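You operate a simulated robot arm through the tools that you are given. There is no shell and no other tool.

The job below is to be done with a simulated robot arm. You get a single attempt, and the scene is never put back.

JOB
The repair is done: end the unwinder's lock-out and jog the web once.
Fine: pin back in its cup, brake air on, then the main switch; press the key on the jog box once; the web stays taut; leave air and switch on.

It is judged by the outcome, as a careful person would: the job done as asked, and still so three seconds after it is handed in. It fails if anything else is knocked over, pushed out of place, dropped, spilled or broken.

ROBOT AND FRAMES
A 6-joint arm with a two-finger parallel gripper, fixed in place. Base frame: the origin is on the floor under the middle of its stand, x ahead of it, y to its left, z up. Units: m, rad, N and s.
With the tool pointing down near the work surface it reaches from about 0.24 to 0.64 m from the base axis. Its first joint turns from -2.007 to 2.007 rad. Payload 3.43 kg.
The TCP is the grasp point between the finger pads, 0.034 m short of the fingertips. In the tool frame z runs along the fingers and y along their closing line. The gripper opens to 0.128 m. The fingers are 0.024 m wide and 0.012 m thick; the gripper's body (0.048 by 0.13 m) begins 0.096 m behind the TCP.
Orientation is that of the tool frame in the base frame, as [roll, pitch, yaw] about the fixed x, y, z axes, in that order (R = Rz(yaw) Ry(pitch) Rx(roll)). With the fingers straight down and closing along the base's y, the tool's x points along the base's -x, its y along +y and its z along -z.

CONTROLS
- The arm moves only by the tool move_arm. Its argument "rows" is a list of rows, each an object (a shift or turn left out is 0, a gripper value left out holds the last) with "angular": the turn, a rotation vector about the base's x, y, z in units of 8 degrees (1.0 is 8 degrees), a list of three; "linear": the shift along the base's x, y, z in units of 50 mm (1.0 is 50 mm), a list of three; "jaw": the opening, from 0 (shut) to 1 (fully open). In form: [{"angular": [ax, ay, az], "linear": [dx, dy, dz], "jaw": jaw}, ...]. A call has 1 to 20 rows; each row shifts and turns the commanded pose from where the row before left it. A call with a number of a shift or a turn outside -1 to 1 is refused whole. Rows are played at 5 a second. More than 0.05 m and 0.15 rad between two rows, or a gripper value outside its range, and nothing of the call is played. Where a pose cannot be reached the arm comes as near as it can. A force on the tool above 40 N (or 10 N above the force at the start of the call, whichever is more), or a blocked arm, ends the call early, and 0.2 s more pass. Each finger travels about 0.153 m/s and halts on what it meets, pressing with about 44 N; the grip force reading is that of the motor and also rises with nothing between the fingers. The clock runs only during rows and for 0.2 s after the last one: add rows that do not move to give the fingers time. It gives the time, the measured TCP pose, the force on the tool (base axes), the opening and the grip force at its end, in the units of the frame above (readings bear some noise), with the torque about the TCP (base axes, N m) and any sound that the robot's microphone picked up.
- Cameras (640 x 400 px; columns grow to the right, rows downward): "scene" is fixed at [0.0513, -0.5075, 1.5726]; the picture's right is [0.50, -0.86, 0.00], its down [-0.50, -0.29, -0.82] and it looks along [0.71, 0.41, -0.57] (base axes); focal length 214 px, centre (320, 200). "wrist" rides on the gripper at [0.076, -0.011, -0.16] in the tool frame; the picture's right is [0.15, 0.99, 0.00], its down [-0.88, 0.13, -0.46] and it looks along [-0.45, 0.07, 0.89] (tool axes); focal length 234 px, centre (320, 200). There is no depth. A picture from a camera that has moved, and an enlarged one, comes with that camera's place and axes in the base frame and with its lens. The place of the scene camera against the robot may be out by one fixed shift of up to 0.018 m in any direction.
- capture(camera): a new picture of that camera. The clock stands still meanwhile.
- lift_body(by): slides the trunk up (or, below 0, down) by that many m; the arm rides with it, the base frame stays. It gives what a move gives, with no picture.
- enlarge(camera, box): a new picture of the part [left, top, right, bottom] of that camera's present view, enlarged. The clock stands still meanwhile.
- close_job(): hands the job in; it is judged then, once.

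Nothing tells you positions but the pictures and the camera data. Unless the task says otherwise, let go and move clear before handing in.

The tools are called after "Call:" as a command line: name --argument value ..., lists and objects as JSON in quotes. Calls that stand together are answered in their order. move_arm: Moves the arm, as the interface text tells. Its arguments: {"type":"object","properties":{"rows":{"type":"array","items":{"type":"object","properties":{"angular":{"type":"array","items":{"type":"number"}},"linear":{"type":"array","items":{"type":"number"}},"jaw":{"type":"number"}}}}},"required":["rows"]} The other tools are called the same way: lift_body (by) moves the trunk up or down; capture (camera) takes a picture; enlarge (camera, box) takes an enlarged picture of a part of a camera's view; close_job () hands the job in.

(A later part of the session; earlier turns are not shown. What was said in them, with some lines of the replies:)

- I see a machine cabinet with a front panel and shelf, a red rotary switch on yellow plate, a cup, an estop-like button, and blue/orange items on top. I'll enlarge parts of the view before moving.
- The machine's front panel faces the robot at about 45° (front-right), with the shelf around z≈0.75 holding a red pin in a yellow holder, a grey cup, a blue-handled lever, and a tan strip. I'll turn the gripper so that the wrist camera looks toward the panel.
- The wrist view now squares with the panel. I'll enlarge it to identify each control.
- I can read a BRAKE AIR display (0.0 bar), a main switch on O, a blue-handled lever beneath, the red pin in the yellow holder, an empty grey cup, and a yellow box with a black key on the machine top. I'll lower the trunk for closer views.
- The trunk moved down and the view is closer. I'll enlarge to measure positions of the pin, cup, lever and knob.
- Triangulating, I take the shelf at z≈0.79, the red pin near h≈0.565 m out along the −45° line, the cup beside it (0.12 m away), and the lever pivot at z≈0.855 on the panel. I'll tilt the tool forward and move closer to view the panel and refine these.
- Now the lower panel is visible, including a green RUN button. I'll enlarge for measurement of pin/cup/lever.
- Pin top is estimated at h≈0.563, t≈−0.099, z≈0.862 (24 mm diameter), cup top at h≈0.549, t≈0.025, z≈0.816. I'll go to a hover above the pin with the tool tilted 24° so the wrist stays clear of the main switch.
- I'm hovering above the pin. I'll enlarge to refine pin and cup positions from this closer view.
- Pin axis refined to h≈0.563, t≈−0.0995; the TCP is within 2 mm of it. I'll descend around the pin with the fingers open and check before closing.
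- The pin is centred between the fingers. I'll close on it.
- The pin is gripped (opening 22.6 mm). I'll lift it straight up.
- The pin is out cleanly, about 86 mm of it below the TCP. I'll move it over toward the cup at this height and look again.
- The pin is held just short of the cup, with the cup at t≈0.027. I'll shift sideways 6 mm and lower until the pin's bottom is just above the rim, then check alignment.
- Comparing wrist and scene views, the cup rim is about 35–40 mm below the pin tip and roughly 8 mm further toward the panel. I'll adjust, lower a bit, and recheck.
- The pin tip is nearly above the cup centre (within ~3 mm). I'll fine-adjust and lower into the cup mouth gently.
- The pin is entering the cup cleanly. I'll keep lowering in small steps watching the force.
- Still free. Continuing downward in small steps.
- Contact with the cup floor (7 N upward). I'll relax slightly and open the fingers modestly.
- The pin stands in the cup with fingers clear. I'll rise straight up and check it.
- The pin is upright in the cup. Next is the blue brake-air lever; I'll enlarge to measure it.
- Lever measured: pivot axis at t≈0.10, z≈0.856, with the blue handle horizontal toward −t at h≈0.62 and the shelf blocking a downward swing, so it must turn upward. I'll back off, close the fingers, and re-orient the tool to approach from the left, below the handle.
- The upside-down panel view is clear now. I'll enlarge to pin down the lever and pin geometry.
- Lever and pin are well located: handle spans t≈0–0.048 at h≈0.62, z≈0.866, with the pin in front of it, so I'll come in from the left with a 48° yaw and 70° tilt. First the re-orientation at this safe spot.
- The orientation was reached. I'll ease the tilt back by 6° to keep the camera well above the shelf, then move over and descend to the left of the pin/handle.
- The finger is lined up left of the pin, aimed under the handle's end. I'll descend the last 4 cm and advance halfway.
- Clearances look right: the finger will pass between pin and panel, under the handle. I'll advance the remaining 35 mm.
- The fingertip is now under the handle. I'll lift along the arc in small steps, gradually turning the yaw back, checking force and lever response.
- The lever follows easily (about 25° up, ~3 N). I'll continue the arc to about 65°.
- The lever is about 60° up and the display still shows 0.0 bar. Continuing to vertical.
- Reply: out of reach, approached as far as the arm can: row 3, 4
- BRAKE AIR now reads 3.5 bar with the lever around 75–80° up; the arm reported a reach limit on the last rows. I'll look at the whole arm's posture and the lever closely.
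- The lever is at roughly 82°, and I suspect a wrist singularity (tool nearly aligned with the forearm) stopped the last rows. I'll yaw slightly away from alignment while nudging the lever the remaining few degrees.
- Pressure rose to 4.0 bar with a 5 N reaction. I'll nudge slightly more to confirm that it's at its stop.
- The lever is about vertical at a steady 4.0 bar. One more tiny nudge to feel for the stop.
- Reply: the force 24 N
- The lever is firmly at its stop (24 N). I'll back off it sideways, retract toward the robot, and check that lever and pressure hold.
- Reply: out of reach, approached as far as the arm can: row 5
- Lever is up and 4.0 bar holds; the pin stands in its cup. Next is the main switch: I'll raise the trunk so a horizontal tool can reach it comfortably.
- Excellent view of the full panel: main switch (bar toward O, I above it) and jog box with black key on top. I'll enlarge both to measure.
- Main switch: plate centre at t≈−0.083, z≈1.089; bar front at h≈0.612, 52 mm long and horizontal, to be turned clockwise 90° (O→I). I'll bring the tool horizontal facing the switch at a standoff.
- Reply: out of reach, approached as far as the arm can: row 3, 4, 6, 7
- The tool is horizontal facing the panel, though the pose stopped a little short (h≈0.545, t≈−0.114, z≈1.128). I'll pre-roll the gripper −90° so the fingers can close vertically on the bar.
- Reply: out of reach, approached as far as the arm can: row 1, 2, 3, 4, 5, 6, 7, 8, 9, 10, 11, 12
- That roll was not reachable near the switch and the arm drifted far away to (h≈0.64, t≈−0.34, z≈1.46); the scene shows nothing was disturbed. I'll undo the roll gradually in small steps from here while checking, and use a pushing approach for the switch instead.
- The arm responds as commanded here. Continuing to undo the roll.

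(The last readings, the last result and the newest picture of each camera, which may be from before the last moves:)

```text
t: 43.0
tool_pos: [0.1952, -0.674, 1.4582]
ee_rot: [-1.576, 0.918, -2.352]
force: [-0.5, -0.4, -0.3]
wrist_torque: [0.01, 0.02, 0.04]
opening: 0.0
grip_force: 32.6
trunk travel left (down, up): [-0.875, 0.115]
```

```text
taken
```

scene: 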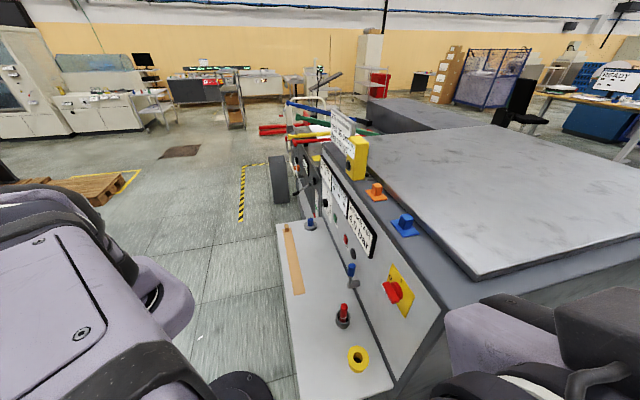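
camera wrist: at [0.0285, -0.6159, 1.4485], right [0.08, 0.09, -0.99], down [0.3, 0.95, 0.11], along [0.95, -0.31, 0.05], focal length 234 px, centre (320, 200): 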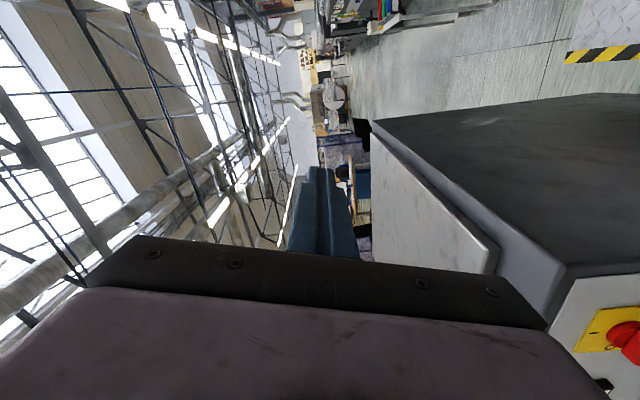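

Working well. I'll finish the unroll, then tilt the tool down toward a 50° tilt.

Call:
move_arm --rows '[{"angular": [0.663, -0.663, 0]}, {"angular": [0.663, -0.663, 0]}, {"angular": [0.663, -0.663, 0]}, {"angular": [0.663, -0.663, 0]}, {"angular": [0.6627, -0.6627, 0]}, {"angular": [0.6, 0.6, 0], "linear": [-0.2, 0.2, 0]}, {"angular": [0.6, 0.6, 0], "linear": [-0.2, 0.2, 0]}, {"angular": [0.6, 0.6, 0], "linear": [-0.2, 0.2, 0]}, {}]'

Call:
capture --camera "scene"

Call:
capture --camera "wrist"

```text
t: 45.0
tool_pos: [0.165, -0.6424, 1.4574]
ee_rot: [3.131, 1.216, 2.355]
force: [0.1, 0.2, -0.3]
wrist_torque: [0.04, 0.04, 0.01]
opening: 0.0
grip_force: 32.8
trunk travel left (down, up): [-0.875, 0.115]
```

```text
taken
```

scene: 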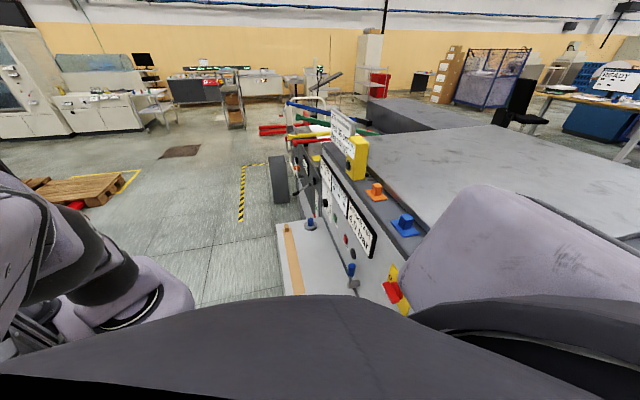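

```text
taken
camera wrist: at [0.032, -0.5273, 1.4413], right [0.66, 0.74, -0.13], down [0.0, 0.18, 0.98], along [0.75, -0.65, 0.11], focal length 234 px, centre (320, 200)
```

wrist: 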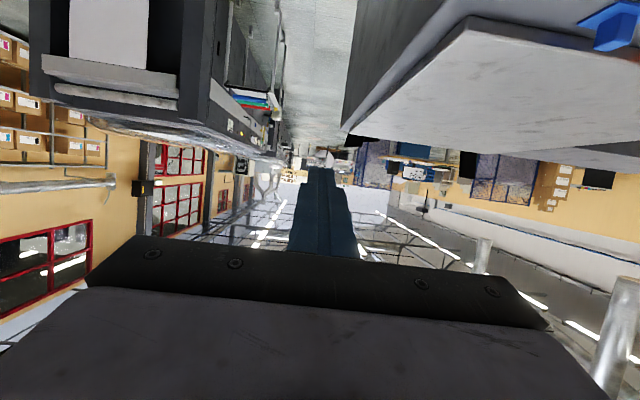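

Orientation is recovered (tilt ~70°). I'll now move to a standoff in front of the switch at a 50° tilt, pulling back from the machine on the way.

Call:
move_arm --rows '[{"linear": [-0.3, 0.5, 0], "angular": [0.433, 0.433, 0]}, {"linear": [-0.3, 0.5, 0], "angular": [0.433, 0.433, 0]}, {"linear": [0.3, 0.6, -0.3], "angular": [0.433, 0.433, 0]}, {"linear": [0.4, 0.65, -0.4], "angular": [0.433, 0.433, 0]}, {"linear": [0.5, 0.65, -0.4]}, {"linear": [0.5, 0.65, -0.5]}, {"linear": [0.4, 0.65, -0.7]}, {"linear": [0.34, 0.75, -0.5]}, {}]'

Call:
capture --camera "scene"

Call:
capture --camera "wrist"

```text
refused: row 7 steps farther than a row can; nothing moved
```

```text
taken
```

scene: 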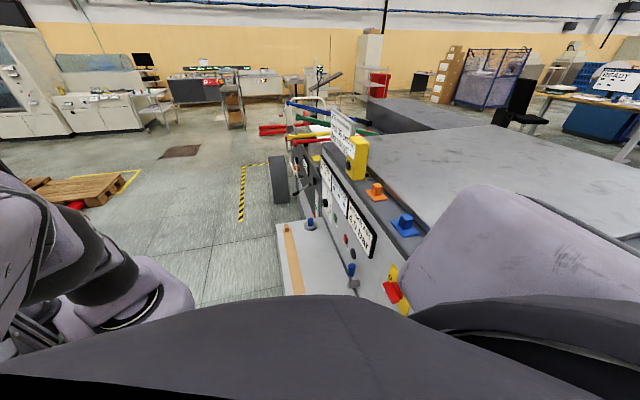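

```text
taken
camera wrist: at [0.032, -0.5273, 1.4413], right [0.66, 0.74, -0.13], down [0.0, 0.18, 0.98], along [0.75, -0.65, 0.11], focal length 234 px, centre (320, 200)
```

wrist: 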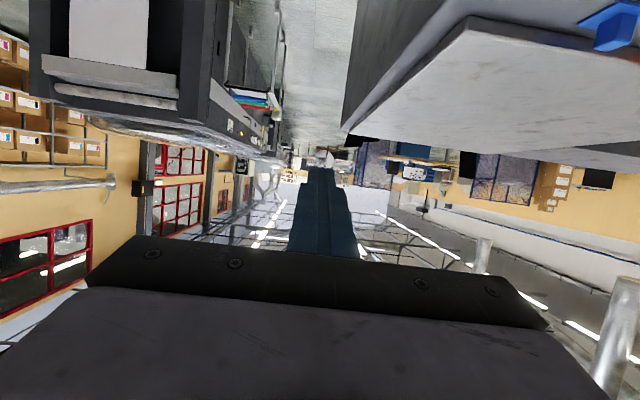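

The call was refused for one oversized step; I'll resend it with smaller steps.

Call:
move_arm --rows '[{"linear": [-0.3, 0.5, 0], "angular": [0.433, 0.433, 0]}, {"linear": [-0.3, 0.5, 0], "angular": [0.433, 0.433, 0]}, {"linear": [0.2, 0.5, -0.2], "angular": [0.433, 0.433, 0]}, {"linear": [0.3, 0.5, -0.3], "angular": [0.433, 0.433, 0]}, {"linear": [0.3, 0.5, -0.3]}, {"linear": [0.3, 0.5, -0.3]}, {"linear": [0.3, 0.5, -0.4]}, {"linear": [0.34, 0.5, -0.5]}, {"linear": [0.35, 0.5, -0.5]}, {"linear": [0.35, 0.45, -0.5]}, {}]'

Call:
capture --camera "scene"

Call:
capture --camera "wrist"

```text
t: 47.4
tool_pos: [0.2579, -0.3954, 1.3083]
ee_rot: [3.132, 0.876, 2.356]
force: [-0.5, -0.5, -0.8]
wrist_torque: [0.02, 0.02, 0.0]
opening: 0.0
grip_force: 32.8
trunk travel left (down, up): [-0.875, 0.115]
```

```text
taken
```

scene: 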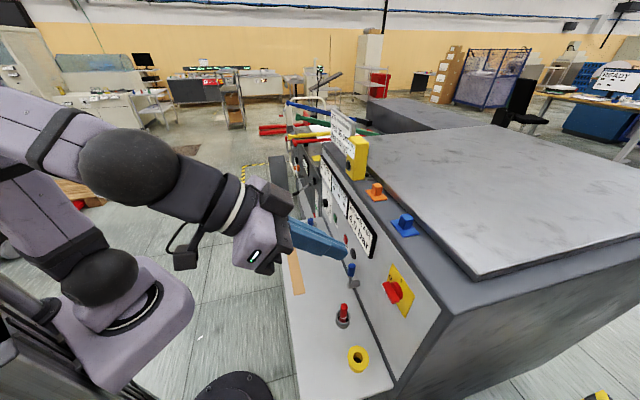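

```text
taken
camera wrist: at [0.1279, -0.2825, 1.3523], right [0.63, 0.77, -0.11], down [0.24, -0.06, 0.97], along [0.74, -0.63, -0.22], focal length 234 px, centre (320, 200)
```

wrist: 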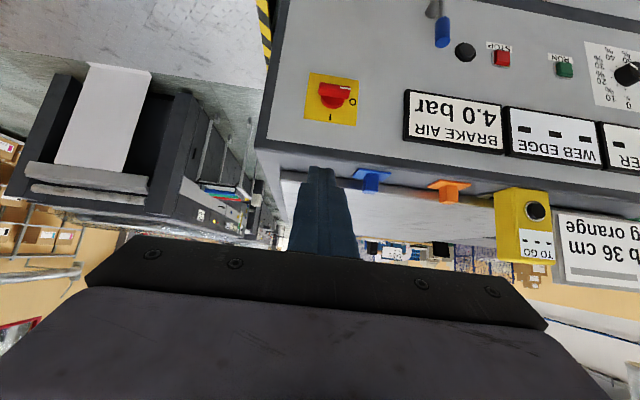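

I'm at a good standoff with tilt 50°. I'll enlarge the switch to refine its position before pushing.

Call:
enlarge --camera "wrist" --box '[290, 60, 370, 140]'

Call:
enlarge --camera "wrist" --box '[470, 170, 600, 280]'

Call:
enlarge --camera "scene" --box '[310, 120, 430, 220]'

```text
5.00 times, centred on (330, 100) of wrist
camera zoom: at [0.1279, -0.2825, 1.3523], right [0.63, 0.77, -0.11], down [0.24, -0.06, 0.97], along [0.74, -0.63, -0.22], focal length 1171 px, centre (270, 700)
```

zoom: 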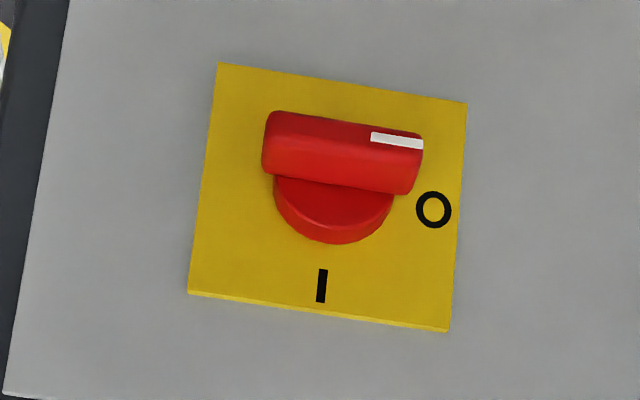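

```text
3.64 times, centred on (535, 225) of wrist
camera zoom: at [0.1279, -0.2825, 1.3523], right [0.63, 0.77, -0.11], down [0.24, -0.06, 0.97], along [0.74, -0.63, -0.22], focal length 852 px, centre (-462, 109)
```

zoom: 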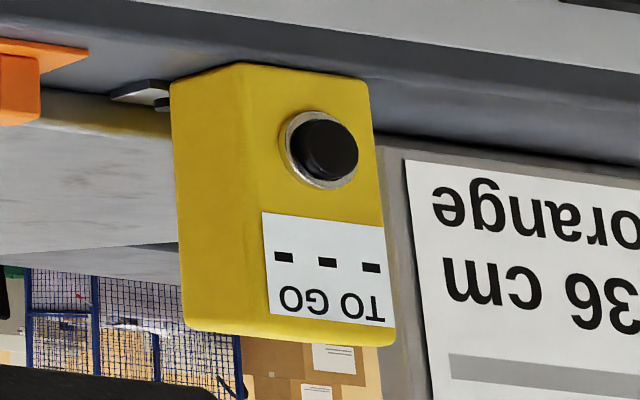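

```text
4.00 times, centred on (370, 170) of scene
camera zoom: at [0.0513, -0.5075, 1.5726], right [0.5, -0.86, 0.0], down [-0.5, -0.29, -0.82], along [0.71, 0.41, -0.57], focal length 858 px, centre (120, 320)
```

zoom: 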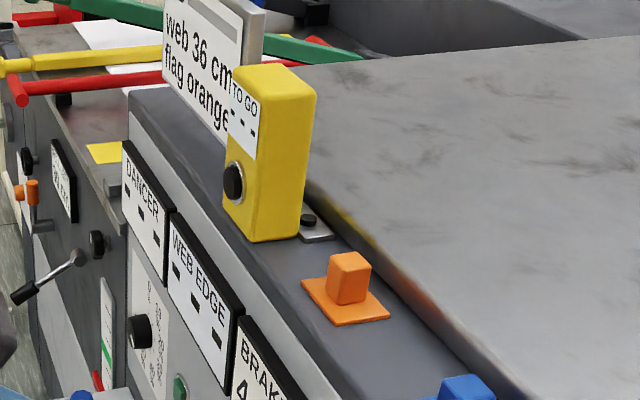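

The plate is well fixed at t≈−0.084, z≈1.089 with the panel plane at h≈0.645. I'll push the bar's O-end up from below with closed fingers, so I lower the trunk 0.15 m for a better wrist posture.

Call:
lift_body --by -0.15

Call:
move_arm --rows '[{"angular": [-0.433, -0.433, 0], "linear": [0.4, -0.25, -0.4]}, {"angular": [-0.433, -0.433, 0], "linear": [0.4, -0.25, -0.4]}, {"linear": [0.5, -0.1, -0.4]}, {"linear": [0.3, 0.1, -0.5]}, {}]'

Call:
capture --camera "scene"

Call:
capture --camera "wrist"

```text
t: 49.1
tool_pos: [0.2574, -0.3943, 1.1597]
ee_rot: [3.133, 0.877, 2.357]
force: [0.7, -0.1, 0.6]
wrist_torque: [-0.02, 0.01, -0.04]
opening: 0.0
grip_force: 32.7
trunk travel left (down, up): [-0.725, 0.265]
```

```text
t: 50.3
tool_pos: [0.3392, -0.4202, 1.0731]
ee_rot: [3.133, 1.046, 2.355]
force: [-0.2, 0.0, -0.6]
wrist_torque: [0.0, -0.01, 0.0]
opening: 0.0
grip_force: 32.8
trunk travel left (down, up): [-0.725, 0.265]
```

```text
taken
```

scene: 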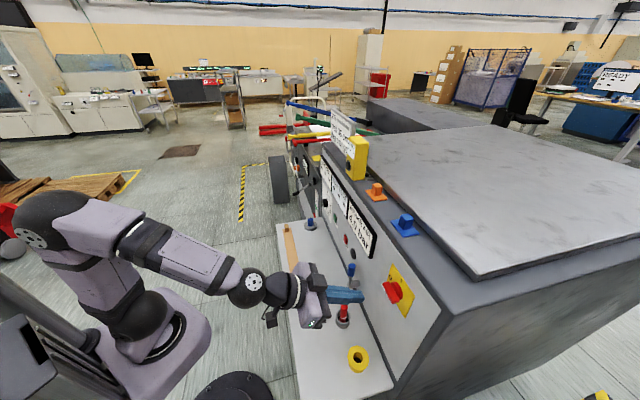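

```text
taken
camera wrist: at [0.2057, -0.304, 1.0878], right [0.64, 0.76, -0.12], down [0.12, 0.06, 0.99], along [0.76, -0.65, -0.06], focal length 234 px, centre (320, 200)
```

wrist: 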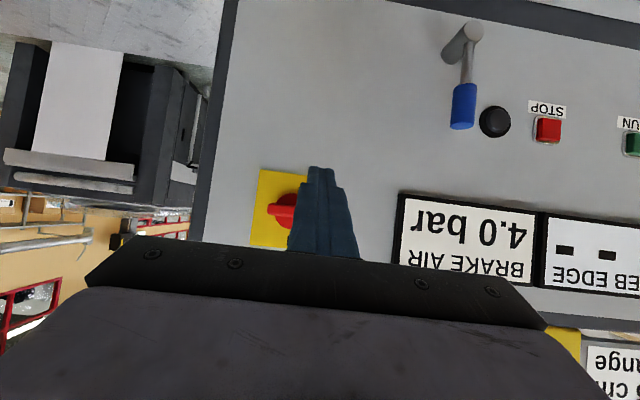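

Now at the left side of the switch bar with good posture. I'll drop slightly below the bar and advance until the fingertip is next to the knob, under the bar's O-end.

Call:
move_arm --rows '[{"linear": [0.067, 0.067, -0.22]}, {"linear": [0.4, -0.4, 0]}, {"linear": [0.3, -0.3, 0]}, {}]'

Call:
capture --camera "wrist"

Call:
enlarge --camera "scene" --box '[340, 240, 430, 330]'

```text
t: 51.3
tool_pos: [0.3782, -0.4498, 1.0633]
ee_rot: [3.132, 1.048, 2.356]
force: [0.9, 0.2, -0.5]
wrist_torque: [-0.01, 0.02, -0.06]
opening: 0.0002
grip_force: 33.0
trunk travel left (down, up): [-0.725, 0.265]
```

```text
taken
camera wrist: at [0.2447, -0.3344, 1.0769], right [0.64, 0.76, -0.12], down [0.12, 0.06, 0.99], along [0.76, -0.65, -0.05], focal length 234 px, centre (320, 200)
```

wrist: 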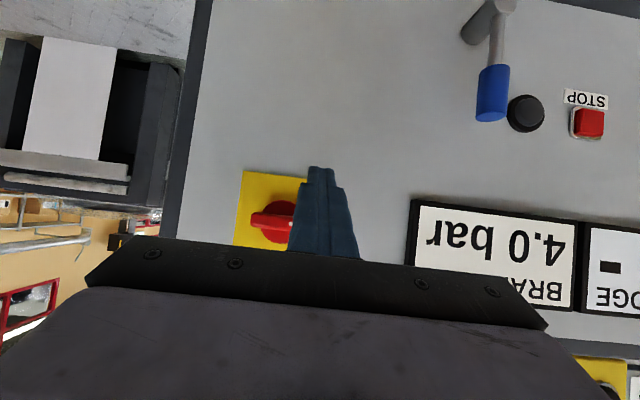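

```text
4.44 times, centred on (385, 285) of scene
camera zoom: at [0.0513, -0.5075, 1.5726], right [0.5, -0.86, 0.0], down [-0.5, -0.29, -0.82], along [0.71, 0.41, -0.57], focal length 953 px, centre (31, -178)
```

zoom: 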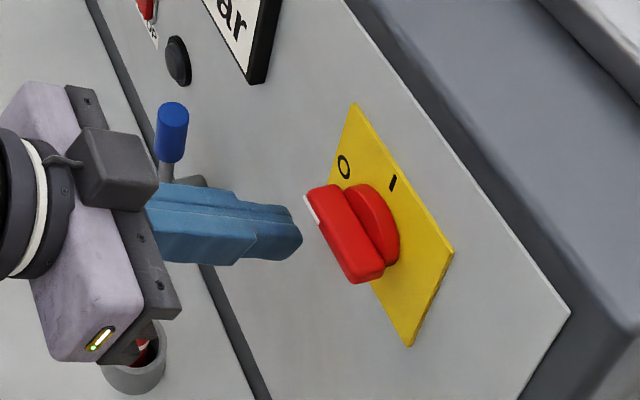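

The fingertip is just left of and below the bar's O-end. I'll advance another 6 mm for engagement.

Call:
move_arm --rows '[{"linear": [0.057, -0.113, 0]}, {}]'

Call:
enlarge --camera "wrist" --box '[230, 150, 370, 260]'

Call:
enlarge --camera "scene" --box '[360, 250, 430, 320]'

```text
t: 51.9
tool_pos: [0.3802, -0.4565, 1.0626]
ee_rot: [3.133, 1.046, 2.355]
force: [-0.4, 0.1, 0.0]
wrist_torque: [0.02, -0.03, 0.01]
opening: 0.0
grip_force: 33.2
trunk travel left (down, up): [-0.725, 0.265]
```

```text
3.64 times, centred on (300, 205) of wrist
camera zoom: at [0.2467, -0.3409, 1.0765], right [0.64, 0.76, -0.12], down [0.12, 0.06, 0.99], along [0.76, -0.65, -0.05], focal length 852 px, centre (393, 182)
```

zoom: 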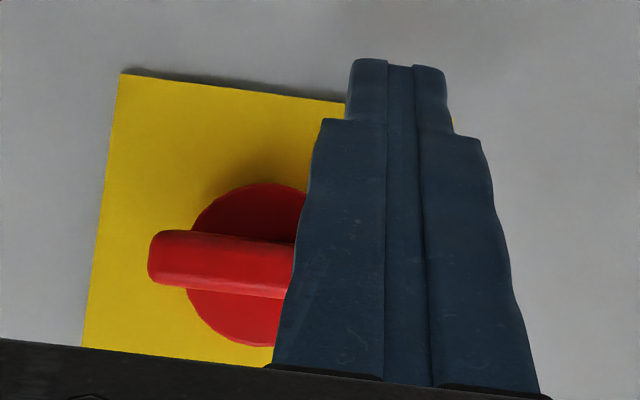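

```text
5.71 times, centred on (395, 285) of scene
camera zoom: at [0.0513, -0.5075, 1.5726], right [0.5, -0.86, 0.0], down [-0.5, -0.29, -0.82], along [0.71, 0.41, -0.57], focal length 1226 px, centre (-109, -286)
```

zoom: 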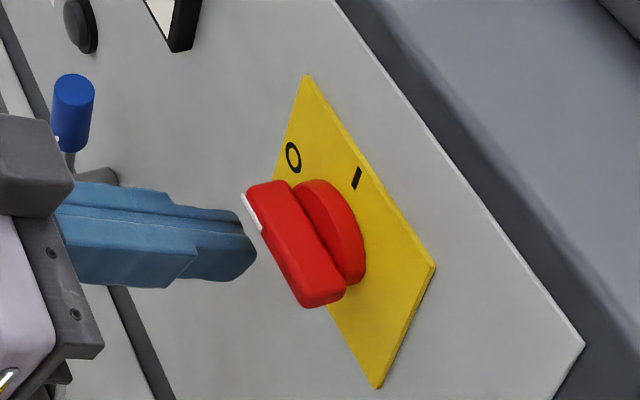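

Fingertip sits under the bar's O-end. I'll push upward in small steps and watch the force and knob angle.

Call:
move_arm --rows '[{"linear": [0.02, 0.02, 0.16]}, {"linear": [0, 0, 0.16]}, {"linear": [0.025, 0.025, 0.16]}, {}]'

Call:
enlarge --camera "wrist" --box '[230, 150, 370, 260]'

Call:
enlarge --camera "scene" --box '[360, 250, 430, 320]'

```text
t: 52.9
tool_pos: [0.3806, -0.4542, 1.0853]
ee_rot: [3.132, 1.046, 2.355]
force: [-2.4, 2.5, -3.9]
wrist_torque: [0.05, 0.03, 0.04]
opening: 0.0001
grip_force: 32.9
trunk travel left (down, up): [-0.725, 0.265]
```

```text
3.64 times, centred on (300, 205) of wrist
camera zoom: at [0.248, -0.3393, 1.0997], right [0.64, 0.76, -0.12], down [0.12, 0.06, 0.99], along [0.76, -0.65, -0.06], focal length 852 px, centre (393, 182)
```

zoom: 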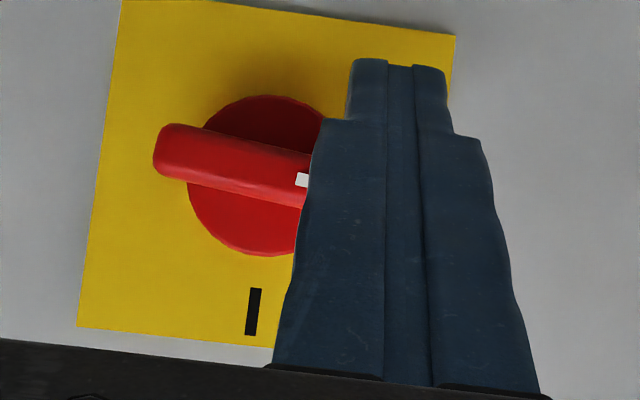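

```text
5.71 times, centred on (395, 285) of scene
camera zoom: at [0.0513, -0.5075, 1.5726], right [0.5, -0.86, 0.0], down [-0.5, -0.29, -0.82], along [0.71, 0.41, -0.57], focal length 1226 px, centre (-109, -286)
```

zoom: 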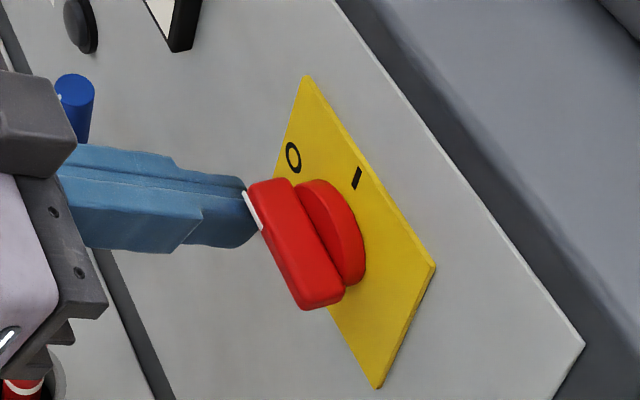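

The bar is starting to rotate with about 5 N. Continuing upward along the arc.

Call:
move_arm --rows '[{"linear": [0, 0, 0.1]}, {"linear": [-0.01, -0.01, 0.1]}, {"linear": [-0.03, -0.03, 0.1]}, {}]'

Call:
enlarge --camera "wrist" --box '[230, 130, 370, 240]'

Call:
enlarge --camera "scene" --box '[360, 250, 430, 320]'

```text
t: 53.9
tool_pos: [0.3801, -0.4567, 1.1026]
ee_rot: [3.133, 1.047, 2.359]
force: [1.1, 1.1, -3.8]
wrist_torque: [0.08, 0.01, 0.03]
opening: 0.0001
grip_force: 33.3
trunk travel left (down, up): [-0.725, 0.265]
```

```text
3.64 times, centred on (300, 185) of wrist
camera zoom: at [0.246, -0.3411, 1.1157], right [0.64, 0.76, -0.12], down [0.12, 0.06, 0.99], along [0.76, -0.65, -0.05], focal length 852 px, centre (393, 254)
```

zoom: 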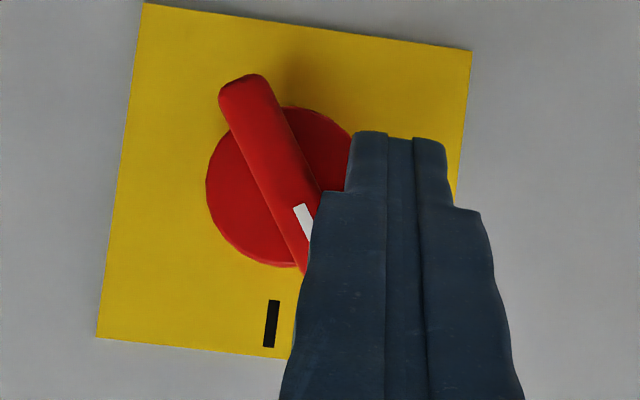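

```text
5.71 times, centred on (395, 285) of scene
camera zoom: at [0.0513, -0.5075, 1.5726], right [0.5, -0.86, 0.0], down [-0.5, -0.29, -0.82], along [0.71, 0.41, -0.57], focal length 1226 px, centre (-109, -286)
```

zoom: 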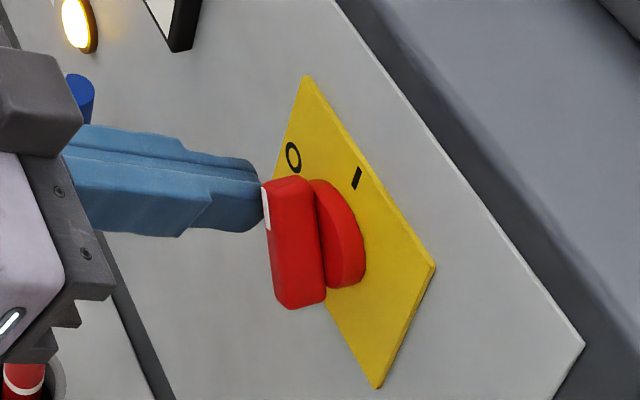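

The bar is past 60° and the panel lamp has lit. I'll push sideways to bring it fully to I.

Call:
move_arm --rows '[{"linear": [-0.06, -0.06, 0.05]}, {"linear": [-0.07, -0.07, 0.03]}, {"linear": [-0.04, -0.04, 0]}, {}]'

Call:
enlarge --camera "wrist" --box '[230, 130, 370, 240]'

Call:
enlarge --camera "scene" --box '[310, 120, 430, 320]'

```text
t: 54.9
tool_pos: [0.3726, -0.4618, 1.109]
ee_rot: [3.136, 1.049, 2.362]
force: [12.0, 5.0, 10.2]
wrist_torque: [-0.24, -0.11, 0.28]
opening: 0.0
grip_force: 32.6
trunk travel left (down, up): [-0.725, 0.265]
```

```text
3.64 times, centred on (300, 185) of wrist
camera zoom: at [0.2392, -0.3476, 1.1213], right [0.64, 0.76, -0.12], down [0.12, 0.06, 0.99], along [0.76, -0.65, -0.05], focal length 852 px, centre (393, 254)
```

zoom: 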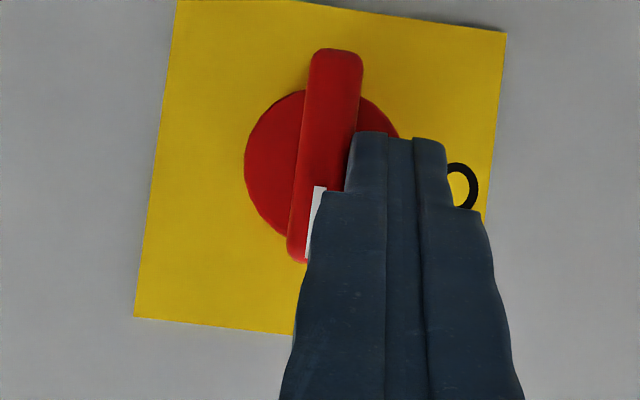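

```text
2.00 times, centred on (370, 220) of scene
camera zoom: at [0.0513, -0.5075, 1.5726], right [0.5, -0.86, 0.0], down [-0.5, -0.29, -0.82], along [0.71, 0.41, -0.57], focal length 429 px, centre (220, 160)
```

zoom: 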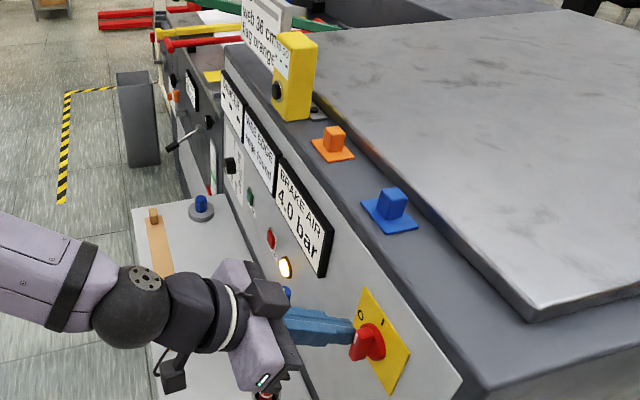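

Switch bar is vertical at I (against its stop), lamp lit, 4.0 bar. I'll back away and read the displays.

Call:
move_arm --rows '[{"linear": [0.1, 0.1, 0]}, {"linear": [-0.5, 0.5, 0]}, {"linear": [-0.6, 0.6, 0.1]}, {"linear": [-0.5, 0.5, 0.2]}, {}]'

Call:
capture --camera "wrist"

Call:
enlarge --camera "scene" --box '[310, 100, 430, 220]'

Call:
enlarge --camera "scene" --box '[310, 180, 430, 340]'

```text
t: 56.1
tool_pos: [0.2965, -0.3786, 1.1222]
ee_rot: [3.13, 1.045, 2.357]
force: [0.3, 0.5, -0.5]
wrist_torque: [-0.01, -0.03, 0.0]
opening: 0.0
grip_force: 33.0
trunk travel left (down, up): [-0.725, 0.265]
```

```text
taken
camera wrist: at [0.1622, -0.2638, 1.1363], right [0.64, 0.76, -0.12], down [0.12, 0.06, 0.99], along [0.76, -0.65, -0.06], focal length 234 px, centre (320, 200)
```

wrist: 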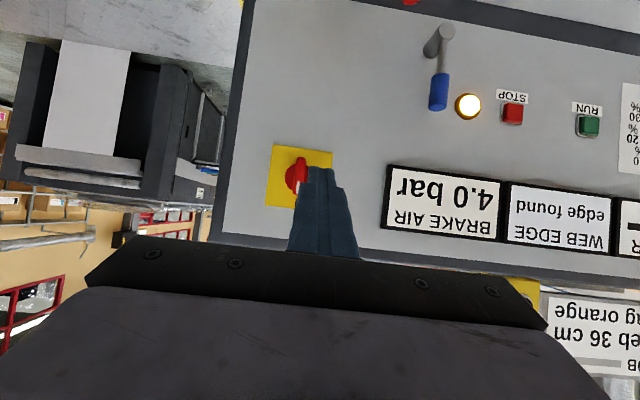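

```text
3.33 times, centred on (370, 160) of scene
camera zoom: at [0.0513, -0.5075, 1.5726], right [0.5, -0.86, 0.0], down [-0.5, -0.29, -0.82], along [0.71, 0.41, -0.57], focal length 715 px, centre (153, 333)
```

zoom: 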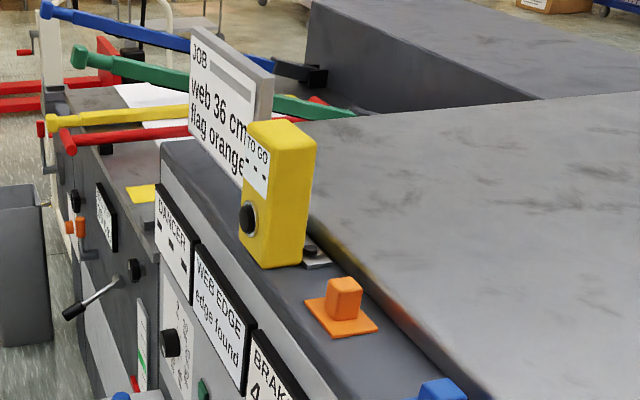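

```text
2.50 times, centred on (370, 260) of scene
camera zoom: at [0.0513, -0.5075, 1.5726], right [0.5, -0.86, 0.0], down [-0.5, -0.29, -0.82], along [0.71, 0.41, -0.57], focal length 536 px, centre (195, 50)
```

zoom: 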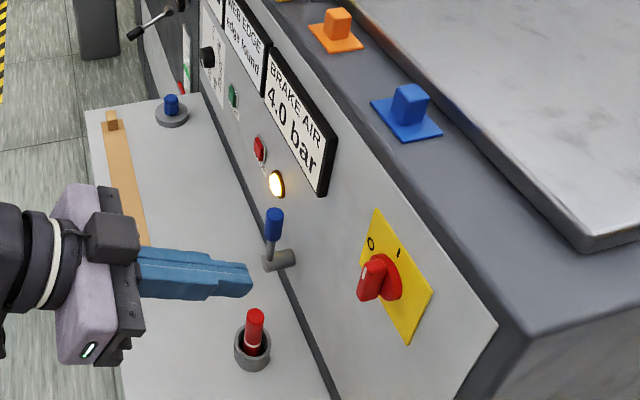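

All as wanted: pin in cup, lever up at 4.0 bar, switch on I, WEB EDGE "edge found". The jog box key is at about h≈0.637, t≈0.276, z≈1.239; I'll raise the trunk and move in front of it.

Call:
lift_body --by 0.18

Call:
move_arm --rows '[{"linear": [0.668, 0.577, -0.05]}, {"linear": [0.668, 0.577, -0.05]}, {"linear": [0.668, 0.577, -0.05]}, {"linear": [0.668, 0.577, -0.05]}, {"linear": [0.668, 0.577, -0.05]}, {"linear": [0.668, 0.577, -0.1]}, {"linear": [0.5, 0.45, -0.1]}, {}]'

Call:
capture --camera "wrist"

Call:
capture --camera "scene"

```text
t: 58.1
tool_pos: [0.2967, -0.3788, 1.303]
ee_rot: [3.133, 1.048, 2.356]
force: [-0.3, 0.4, -0.8]
wrist_torque: [0.01, 0.0, -0.03]
opening: 0.0
grip_force: 33.0
trunk travel left (down, up): [-0.905, 0.085]
```

```text
t: 59.9
tool_pos: [0.5085, -0.1994, 1.2757]
ee_rot: [3.133, 1.047, 2.356]
force: [0.1, -0.2, 0.5]
wrist_torque: [0.01, 0.0, -0.04]
opening: 0.0
grip_force: 33.2
out of reach, approached as far as the arm can: row 1, 3
trunk travel left (down, up): [-0.905, 0.085]
```

```text
taken
camera wrist: at [0.3745, -0.0829, 1.2898], right [0.64, 0.76, -0.12], down [0.12, 0.06, 0.99], along [0.76, -0.65, -0.05], focal length 234 px, centre (320, 200)
```

wrist: 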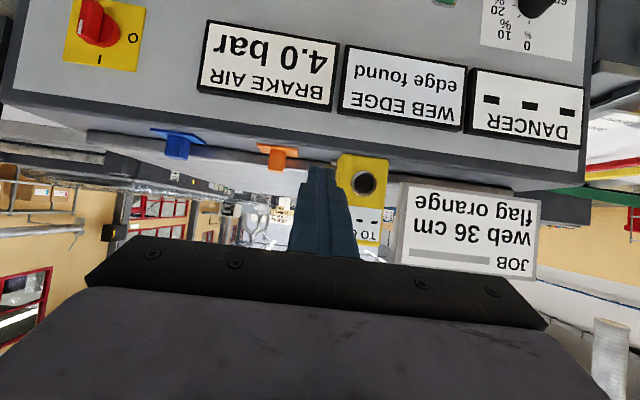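

```text
taken
```

scene: 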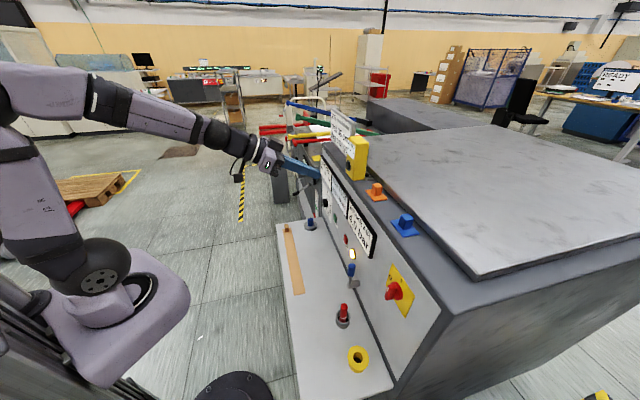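

I'm in front of the jog box with nothing disturbed. I'll enlarge on the key to measure it.

Call:
enlarge --camera "wrist" --box '[320, 140, 420, 250]'

Call:
enlarge --camera "scene" --box '[300, 110, 390, 200]'

Call:
enlarge --camera "wrist" --box '[180, 60, 600, 200]'

```text
3.64 times, centred on (370, 195) of wrist
camera zoom: at [0.3745, -0.0829, 1.2898], right [0.64, 0.76, -0.12], down [0.12, 0.06, 0.99], along [0.76, -0.65, -0.05], focal length 852 px, centre (138, 218)
```

zoom: 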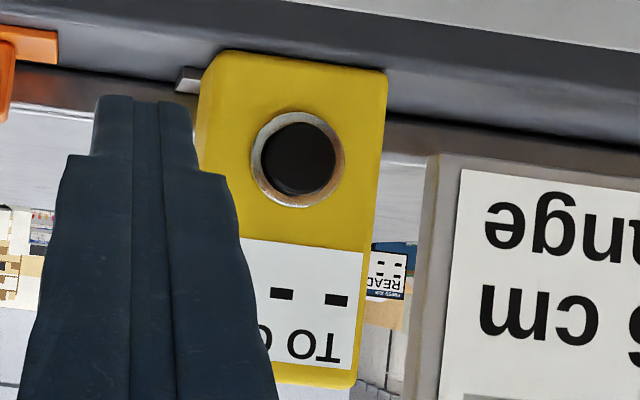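

```text
4.44 times, centred on (345, 155) of scene
camera zoom: at [0.0513, -0.5075, 1.5726], right [0.5, -0.86, 0.0], down [-0.5, -0.29, -0.82], along [0.71, 0.41, -0.57], focal length 953 px, centre (209, 400)
```

zoom: 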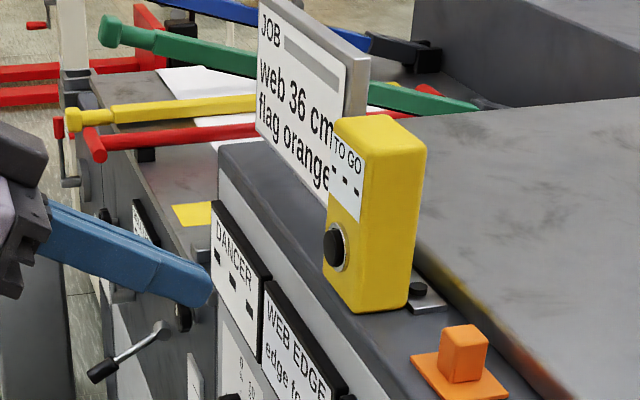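

```text
1.52 times, centred on (390, 130) of wrist
camera zoom: at [0.3745, -0.0829, 1.2898], right [0.64, 0.76, -0.12], down [0.12, 0.06, 0.99], along [0.76, -0.65, -0.05], focal length 357 px, centre (213, 307)
```

zoom: 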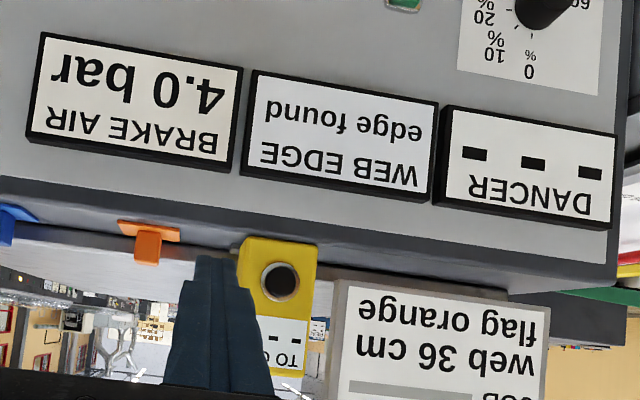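

Key front is now triangulated at h≈0.647, t≈0.287, z≈1.240 with ~29 mm diameter, protruding from its ring. I'll align the closed fingertip about 27 mm in front of it.

Call:
move_arm --rows '[{"linear": [0.5, 0.35, -0.146]}, {"linear": [0.4, 0.3, -0.146]}, {"linear": [0.6, -0.4, -0.146]}, {"linear": [0.6, -0.45, -0.146]}, {}]'

Call:
capture --camera "wrist"

Call:
enlarge --camera "scene" --box '[310, 110, 390, 190]'

```text
t: 61.1
tool_pos: [0.6123, -0.208, 1.2466]
ee_rot: [3.131, 1.046, 2.356]
force: [-0.3, 0.3, -0.2]
wrist_torque: [-0.01, 0.0, 0.0]
opening: 0.0
grip_force: 32.4
trunk travel left (down, up): [-0.905, 0.085]
```

```text
taken
camera wrist: at [0.479, -0.0927, 1.2599], right [0.64, 0.76, -0.12], down [0.12, 0.06, 0.99], along [0.76, -0.65, -0.05], focal length 234 px, centre (320, 200)
```

wrist: 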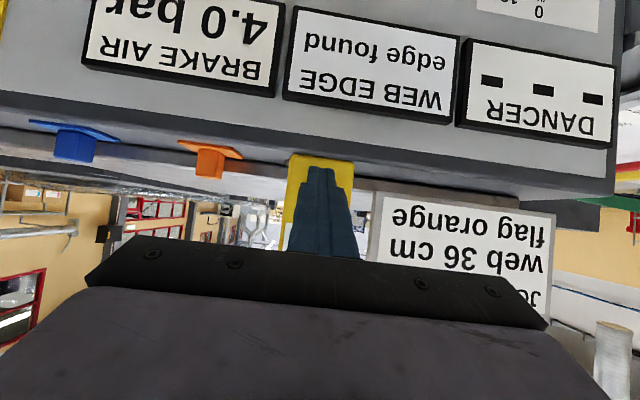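

```text
5.00 times, centred on (350, 150) of scene
camera zoom: at [0.0513, -0.5075, 1.5726], right [0.5, -0.86, 0.0], down [-0.5, -0.29, -0.82], along [0.71, 0.41, -0.57], focal length 1072 px, centre (170, 450)
```

zoom: 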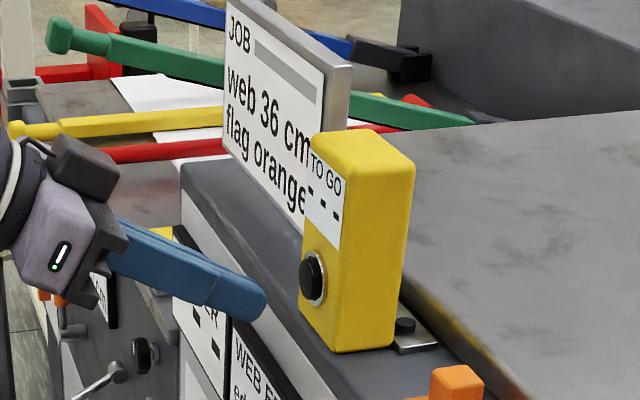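

Fingertip is ~30 mm in front of the key. I'll zoom in the scene view to check height and lateral alignment before pressing.

Call:
enlarge --camera "scene" --box '[325, 135, 375, 185]'

Call:
enlarge --camera "wrist" --box '[270, 140, 380, 260]'

```text
8.00 times, centred on (350, 160) of scene
camera zoom: at [0.0513, -0.5075, 1.5726], right [0.5, -0.86, 0.0], down [-0.5, -0.29, -0.82], along [0.71, 0.41, -0.57], focal length 1716 px, centre (80, 520)
```

zoom: 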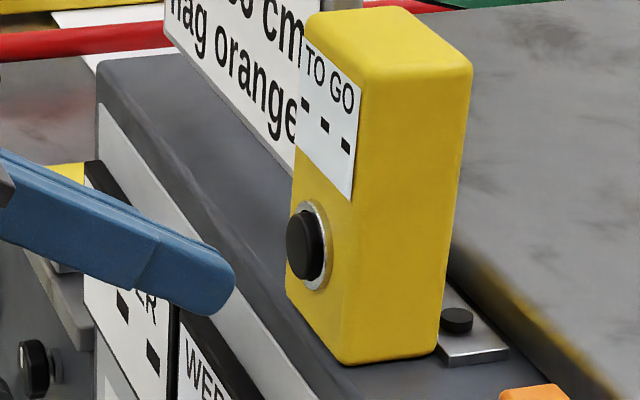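

```text
3.33 times, centred on (325, 200) of wrist
camera zoom: at [0.479, -0.0927, 1.2599], right [0.64, 0.76, -0.12], down [0.12, 0.06, 0.99], along [0.76, -0.65, -0.05], focal length 781 px, centre (303, 200)
```

zoom: 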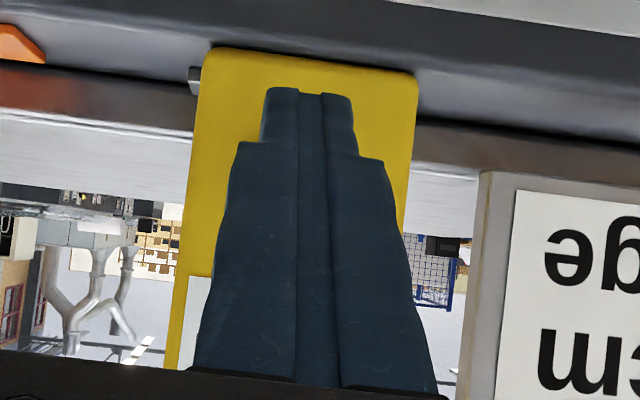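

Laterally centred on the box; the key may be ~3–6 mm higher than my aim, well inside its 29 mm diameter, so I'll raise 3 mm. Now approaching to about 1 cm from the key.

Call:
move_arm --rows '[{"linear": [0.156, -0.156, 0.06]}, {"linear": [0.142, -0.142, 0]}, {}]'

Call:
enlarge --camera "scene" --box '[325, 135, 375, 185]'

```text
t: 61.9
tool_pos: [0.6264, -0.2232, 1.2489]
ee_rot: [3.132, 1.046, 2.357]
force: [0.1, 0.4, 0.2]
wrist_torque: [-0.01, -0.05, -0.01]
opening: 0.0
grip_force: 32.8
trunk travel left (down, up): [-0.905, 0.085]
```

```text
8.00 times, centred on (350, 160) of scene
camera zoom: at [0.0513, -0.5075, 1.5726], right [0.5, -0.86, 0.0], down [-0.5, -0.29, -0.82], along [0.71, 0.41, -0.57], focal length 1716 px, centre (80, 520)
```

zoom: 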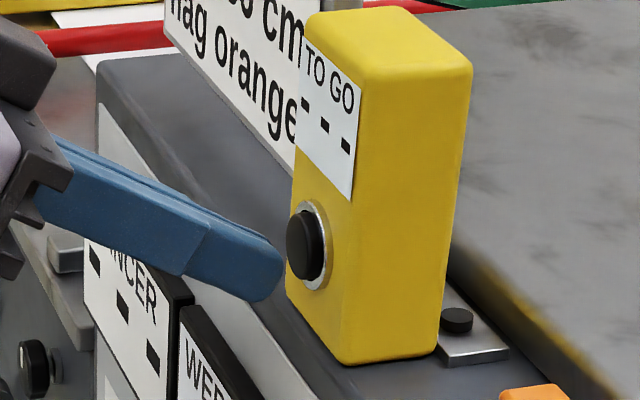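

The tip is about 1 cm from the key and well aligned. I'll press forward gently in one continuous motion.

Call:
move_arm --rows '[{"linear": [0.07, -0.07, 0]}, {"linear": [0.042, -0.042, 0]}, {"linear": [0.042, -0.042, 0]}, {}]'

Call:
enlarge --camera "scene" --box '[325, 135, 375, 185]'

```text
t: 62.9
tool_pos: [0.635, -0.2301, 1.2491]
ee_rot: [3.133, 1.047, 2.355]
force: [-2.7, 1.5, -1.4]
wrist_torque: [0.06, 0.02, 0.03]
opening: 0.0
grip_force: 33.0
trunk travel left (down, up): [-0.905, 0.085]
heard: click
```

```text
8.00 times, centred on (350, 160) of scene
camera zoom: at [0.0513, -0.5075, 1.5726], right [0.5, -0.86, 0.0], down [-0.5, -0.29, -0.82], along [0.71, 0.41, -0.57], focal length 1716 px, centre (80, 520)
```

zoom: 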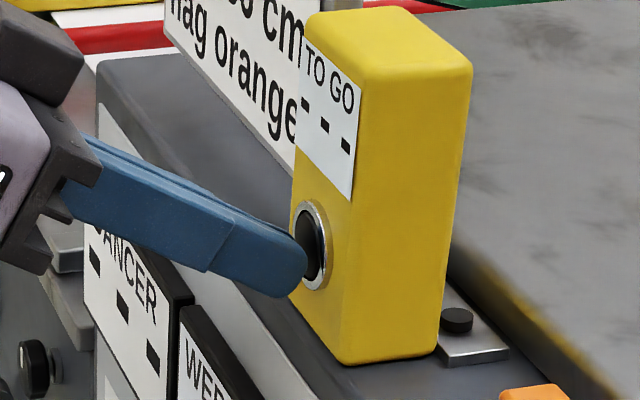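

A click was heard with ~3 N: the key is pressed. I'll release by backing straight off, then check the indicators.

Call:
move_arm --rows '[{"linear": [-0.2, 0.2, 0]}, {"linear": [-0.4, 0.4, 0]}, {"linear": [-0.5, 0.5, 0.1]}, {}]'

Call:
capture --camera "wrist"

Call:
enlarge --camera "scene" --box '[300, 110, 390, 200]'

Call:
capture --camera "scene"

```text
t: 63.9
tool_pos: [0.5809, -0.1749, 1.254]
ee_rot: [3.133, 1.045, 2.355]
force: [-0.1, -0.2, 0.6]
wrist_torque: [-0.02, -0.01, -0.01]
opening: 0.0002
grip_force: 32.4
trunk travel left (down, up): [-0.905, 0.085]
```

```text
taken
camera wrist: at [0.4482, -0.0602, 1.2678], right [0.64, 0.76, -0.12], down [0.12, 0.06, 0.99], along [0.76, -0.65, -0.06], focal length 234 px, centre (320, 200)
```

wrist: 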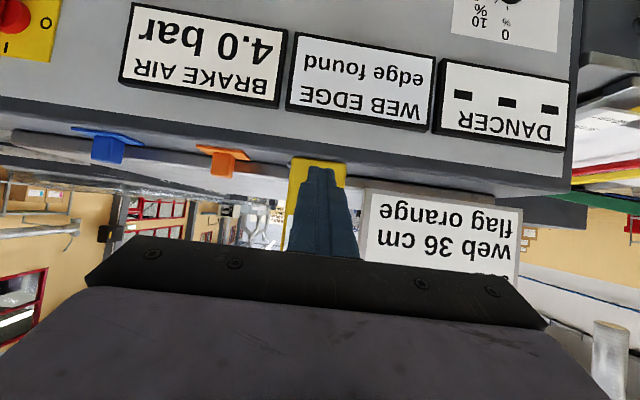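

```text
4.44 times, centred on (345, 155) of scene
camera zoom: at [0.0513, -0.5075, 1.5726], right [0.5, -0.86, 0.0], down [-0.5, -0.29, -0.82], along [0.71, 0.41, -0.57], focal length 953 px, centre (209, 400)
```

zoom: 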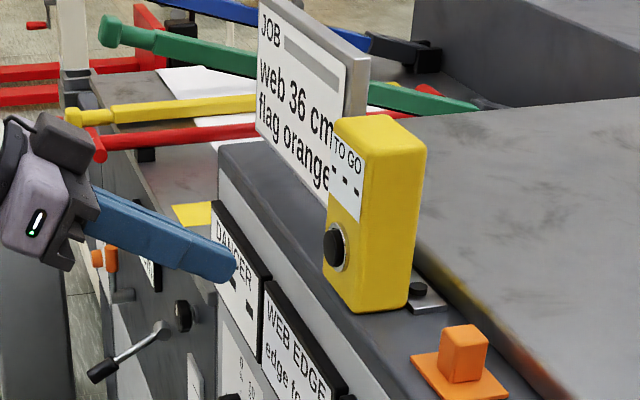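

```text
taken
```

scene: 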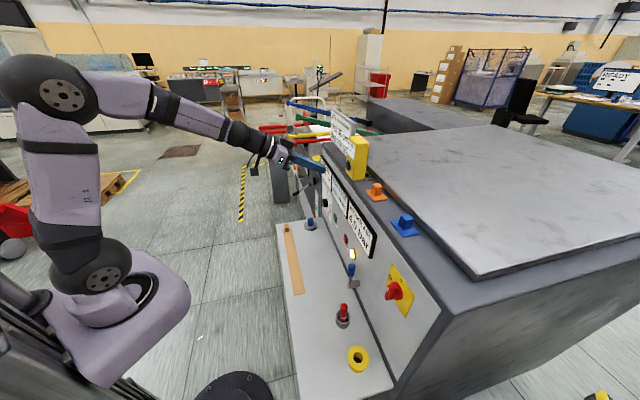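

The key clicked once and has sprung back; 4.0 bar, switch on I and lamp remain on. I'll move the arm further clear and do a final check of every item.

Call:
move_arm --rows '[{"linear": [-0.5, 0.45, 0.2]}, {"linear": [-0.5, 0.4, 0.3]}, {"linear": [-0.4, 0.2, 0.4]}, {}]'

Call:
capture --camera "wrist"

Call:
enlarge --camera "scene" --box '[300, 100, 440, 220]'

Call:
enlarge --camera "scene" --box '[280, 210, 440, 390]'

```text
t: 64.9
tool_pos: [0.5117, -0.1251, 1.2985]
ee_rot: [3.134, 1.045, 2.357]
force: [1.0, 0.5, 0.4]
wrist_torque: [-0.01, -0.01, 0.0]
opening: 0.0
grip_force: 33.1
trunk travel left (down, up): [-0.905, 0.085]
```

```text
taken
camera wrist: at [0.3777, -0.0093, 1.3119], right [0.64, 0.76, -0.12], down [0.12, 0.06, 0.99], along [0.76, -0.65, -0.06], focal length 234 px, centre (320, 200)
```

wrist: 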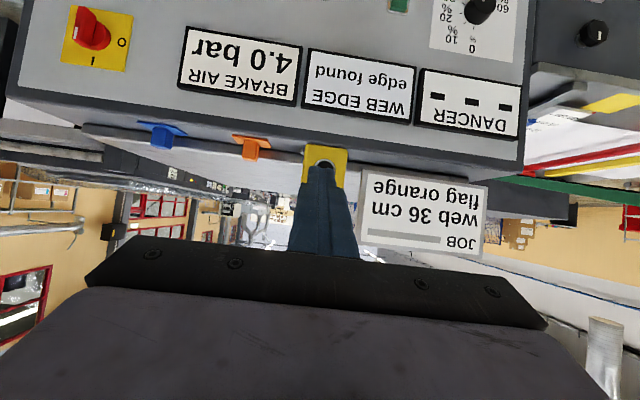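

```text
3.33 times, centred on (370, 160) of scene
camera zoom: at [0.0513, -0.5075, 1.5726], right [0.5, -0.86, 0.0], down [-0.5, -0.29, -0.82], along [0.71, 0.41, -0.57], focal length 715 px, centre (153, 333)
```

zoom: 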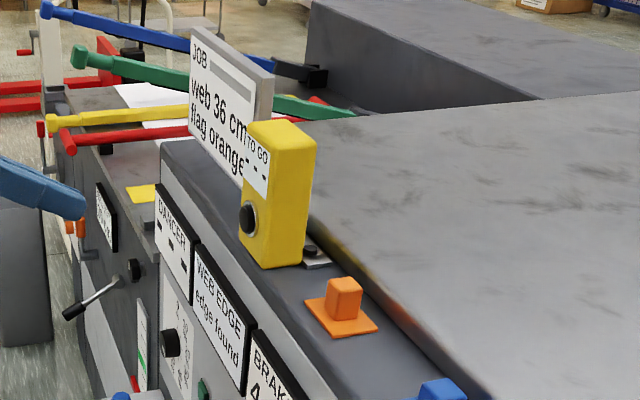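

```text
2.22 times, centred on (360, 300) of scene
camera zoom: at [0.0513, -0.5075, 1.5726], right [0.5, -0.86, 0.0], down [-0.5, -0.29, -0.82], along [0.71, 0.41, -0.57], focal length 477 px, centre (231, -22)
```

zoom: 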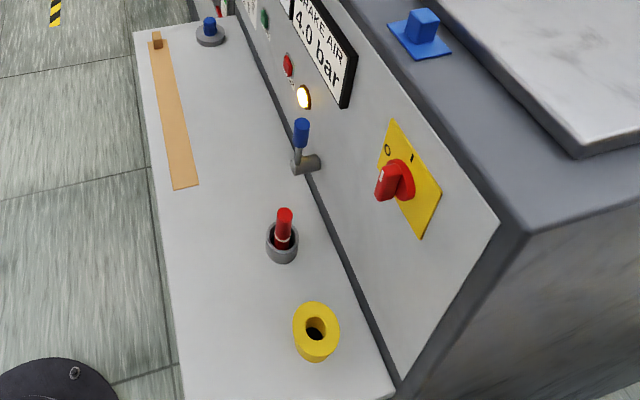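

Everything appears in place; I'll take one last closer look at the main switch's final angle.

Call:
enlarge --camera "wrist" --box '[50, 0, 310, 110]'

Call:
enlarge --camera "scene" --box '[340, 240, 430, 320]'

```text
2.46 times, centred on (180, 55) of wrist
camera zoom: at [0.3777, -0.0093, 1.3119], right [0.64, 0.76, -0.12], down [0.12, 0.06, 0.99], along [0.76, -0.65, -0.06], focal length 576 px, centre (665, 557)
```

zoom: 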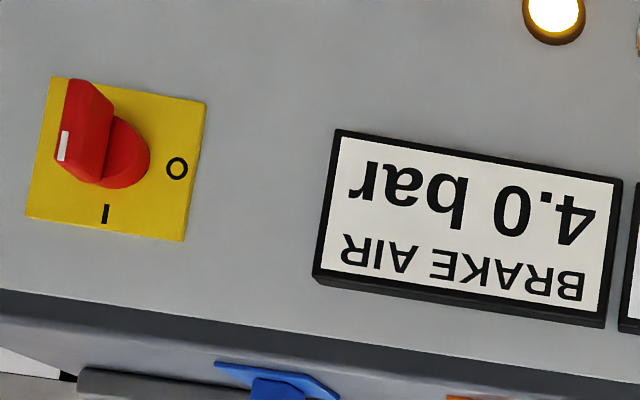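

```text
5.00 times, centred on (385, 280) of scene
camera zoom: at [0.0513, -0.5075, 1.5726], right [0.5, -0.86, 0.0], down [-0.5, -0.29, -0.82], along [0.71, 0.41, -0.57], focal length 1072 px, centre (-5, -200)
```

zoom: 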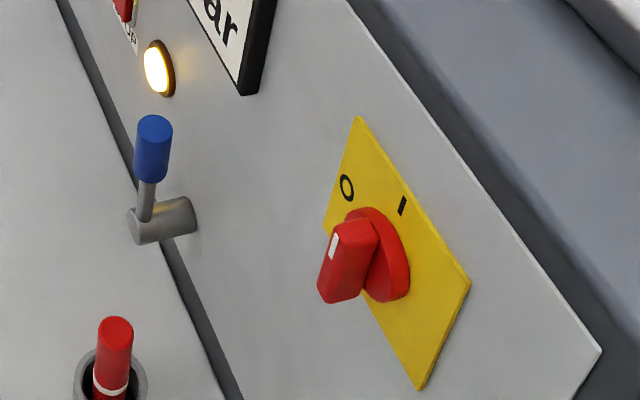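

The pin stands in its cup, the brake-air lever is up at 4.0 bar, and the main switch is on I with its lamp lit. The jog key was pressed once (one click) and released, and the arm is clear, so I'm handing in.

Call:
close_job

```text
The job is handed in.
```

The unwinder's lock-out is ended and I pressed the jog key once. I heard the key click, but nothing I could see confirmed that the web itself moved.

- **Pin:** the red pin is out of the yellow holder and standing in the grey cup.
- **Brake air:** the blue lever is up against its stop, and the display held at 4.0 bar.
- **Main switch:** it is turned to I after the air came on, and the panel lamp is lit.
- **Jog:** I pressed the key on the yellow jog box once, heard one click, and saw it spring back.
- **Web:** WEB EDGE reads "edge found". DANCER and TO GO still showed dashes after power-on and after the jog, so I had no direct reading that the web stayed taut.

While I was positioning for the switch, one arm move went out of reach and the arm swung well away, above the end of the machine. It touched nothing, and I saw nothing displaced afterwards.

Air and switch are left on, and the arm is clear of the machine.
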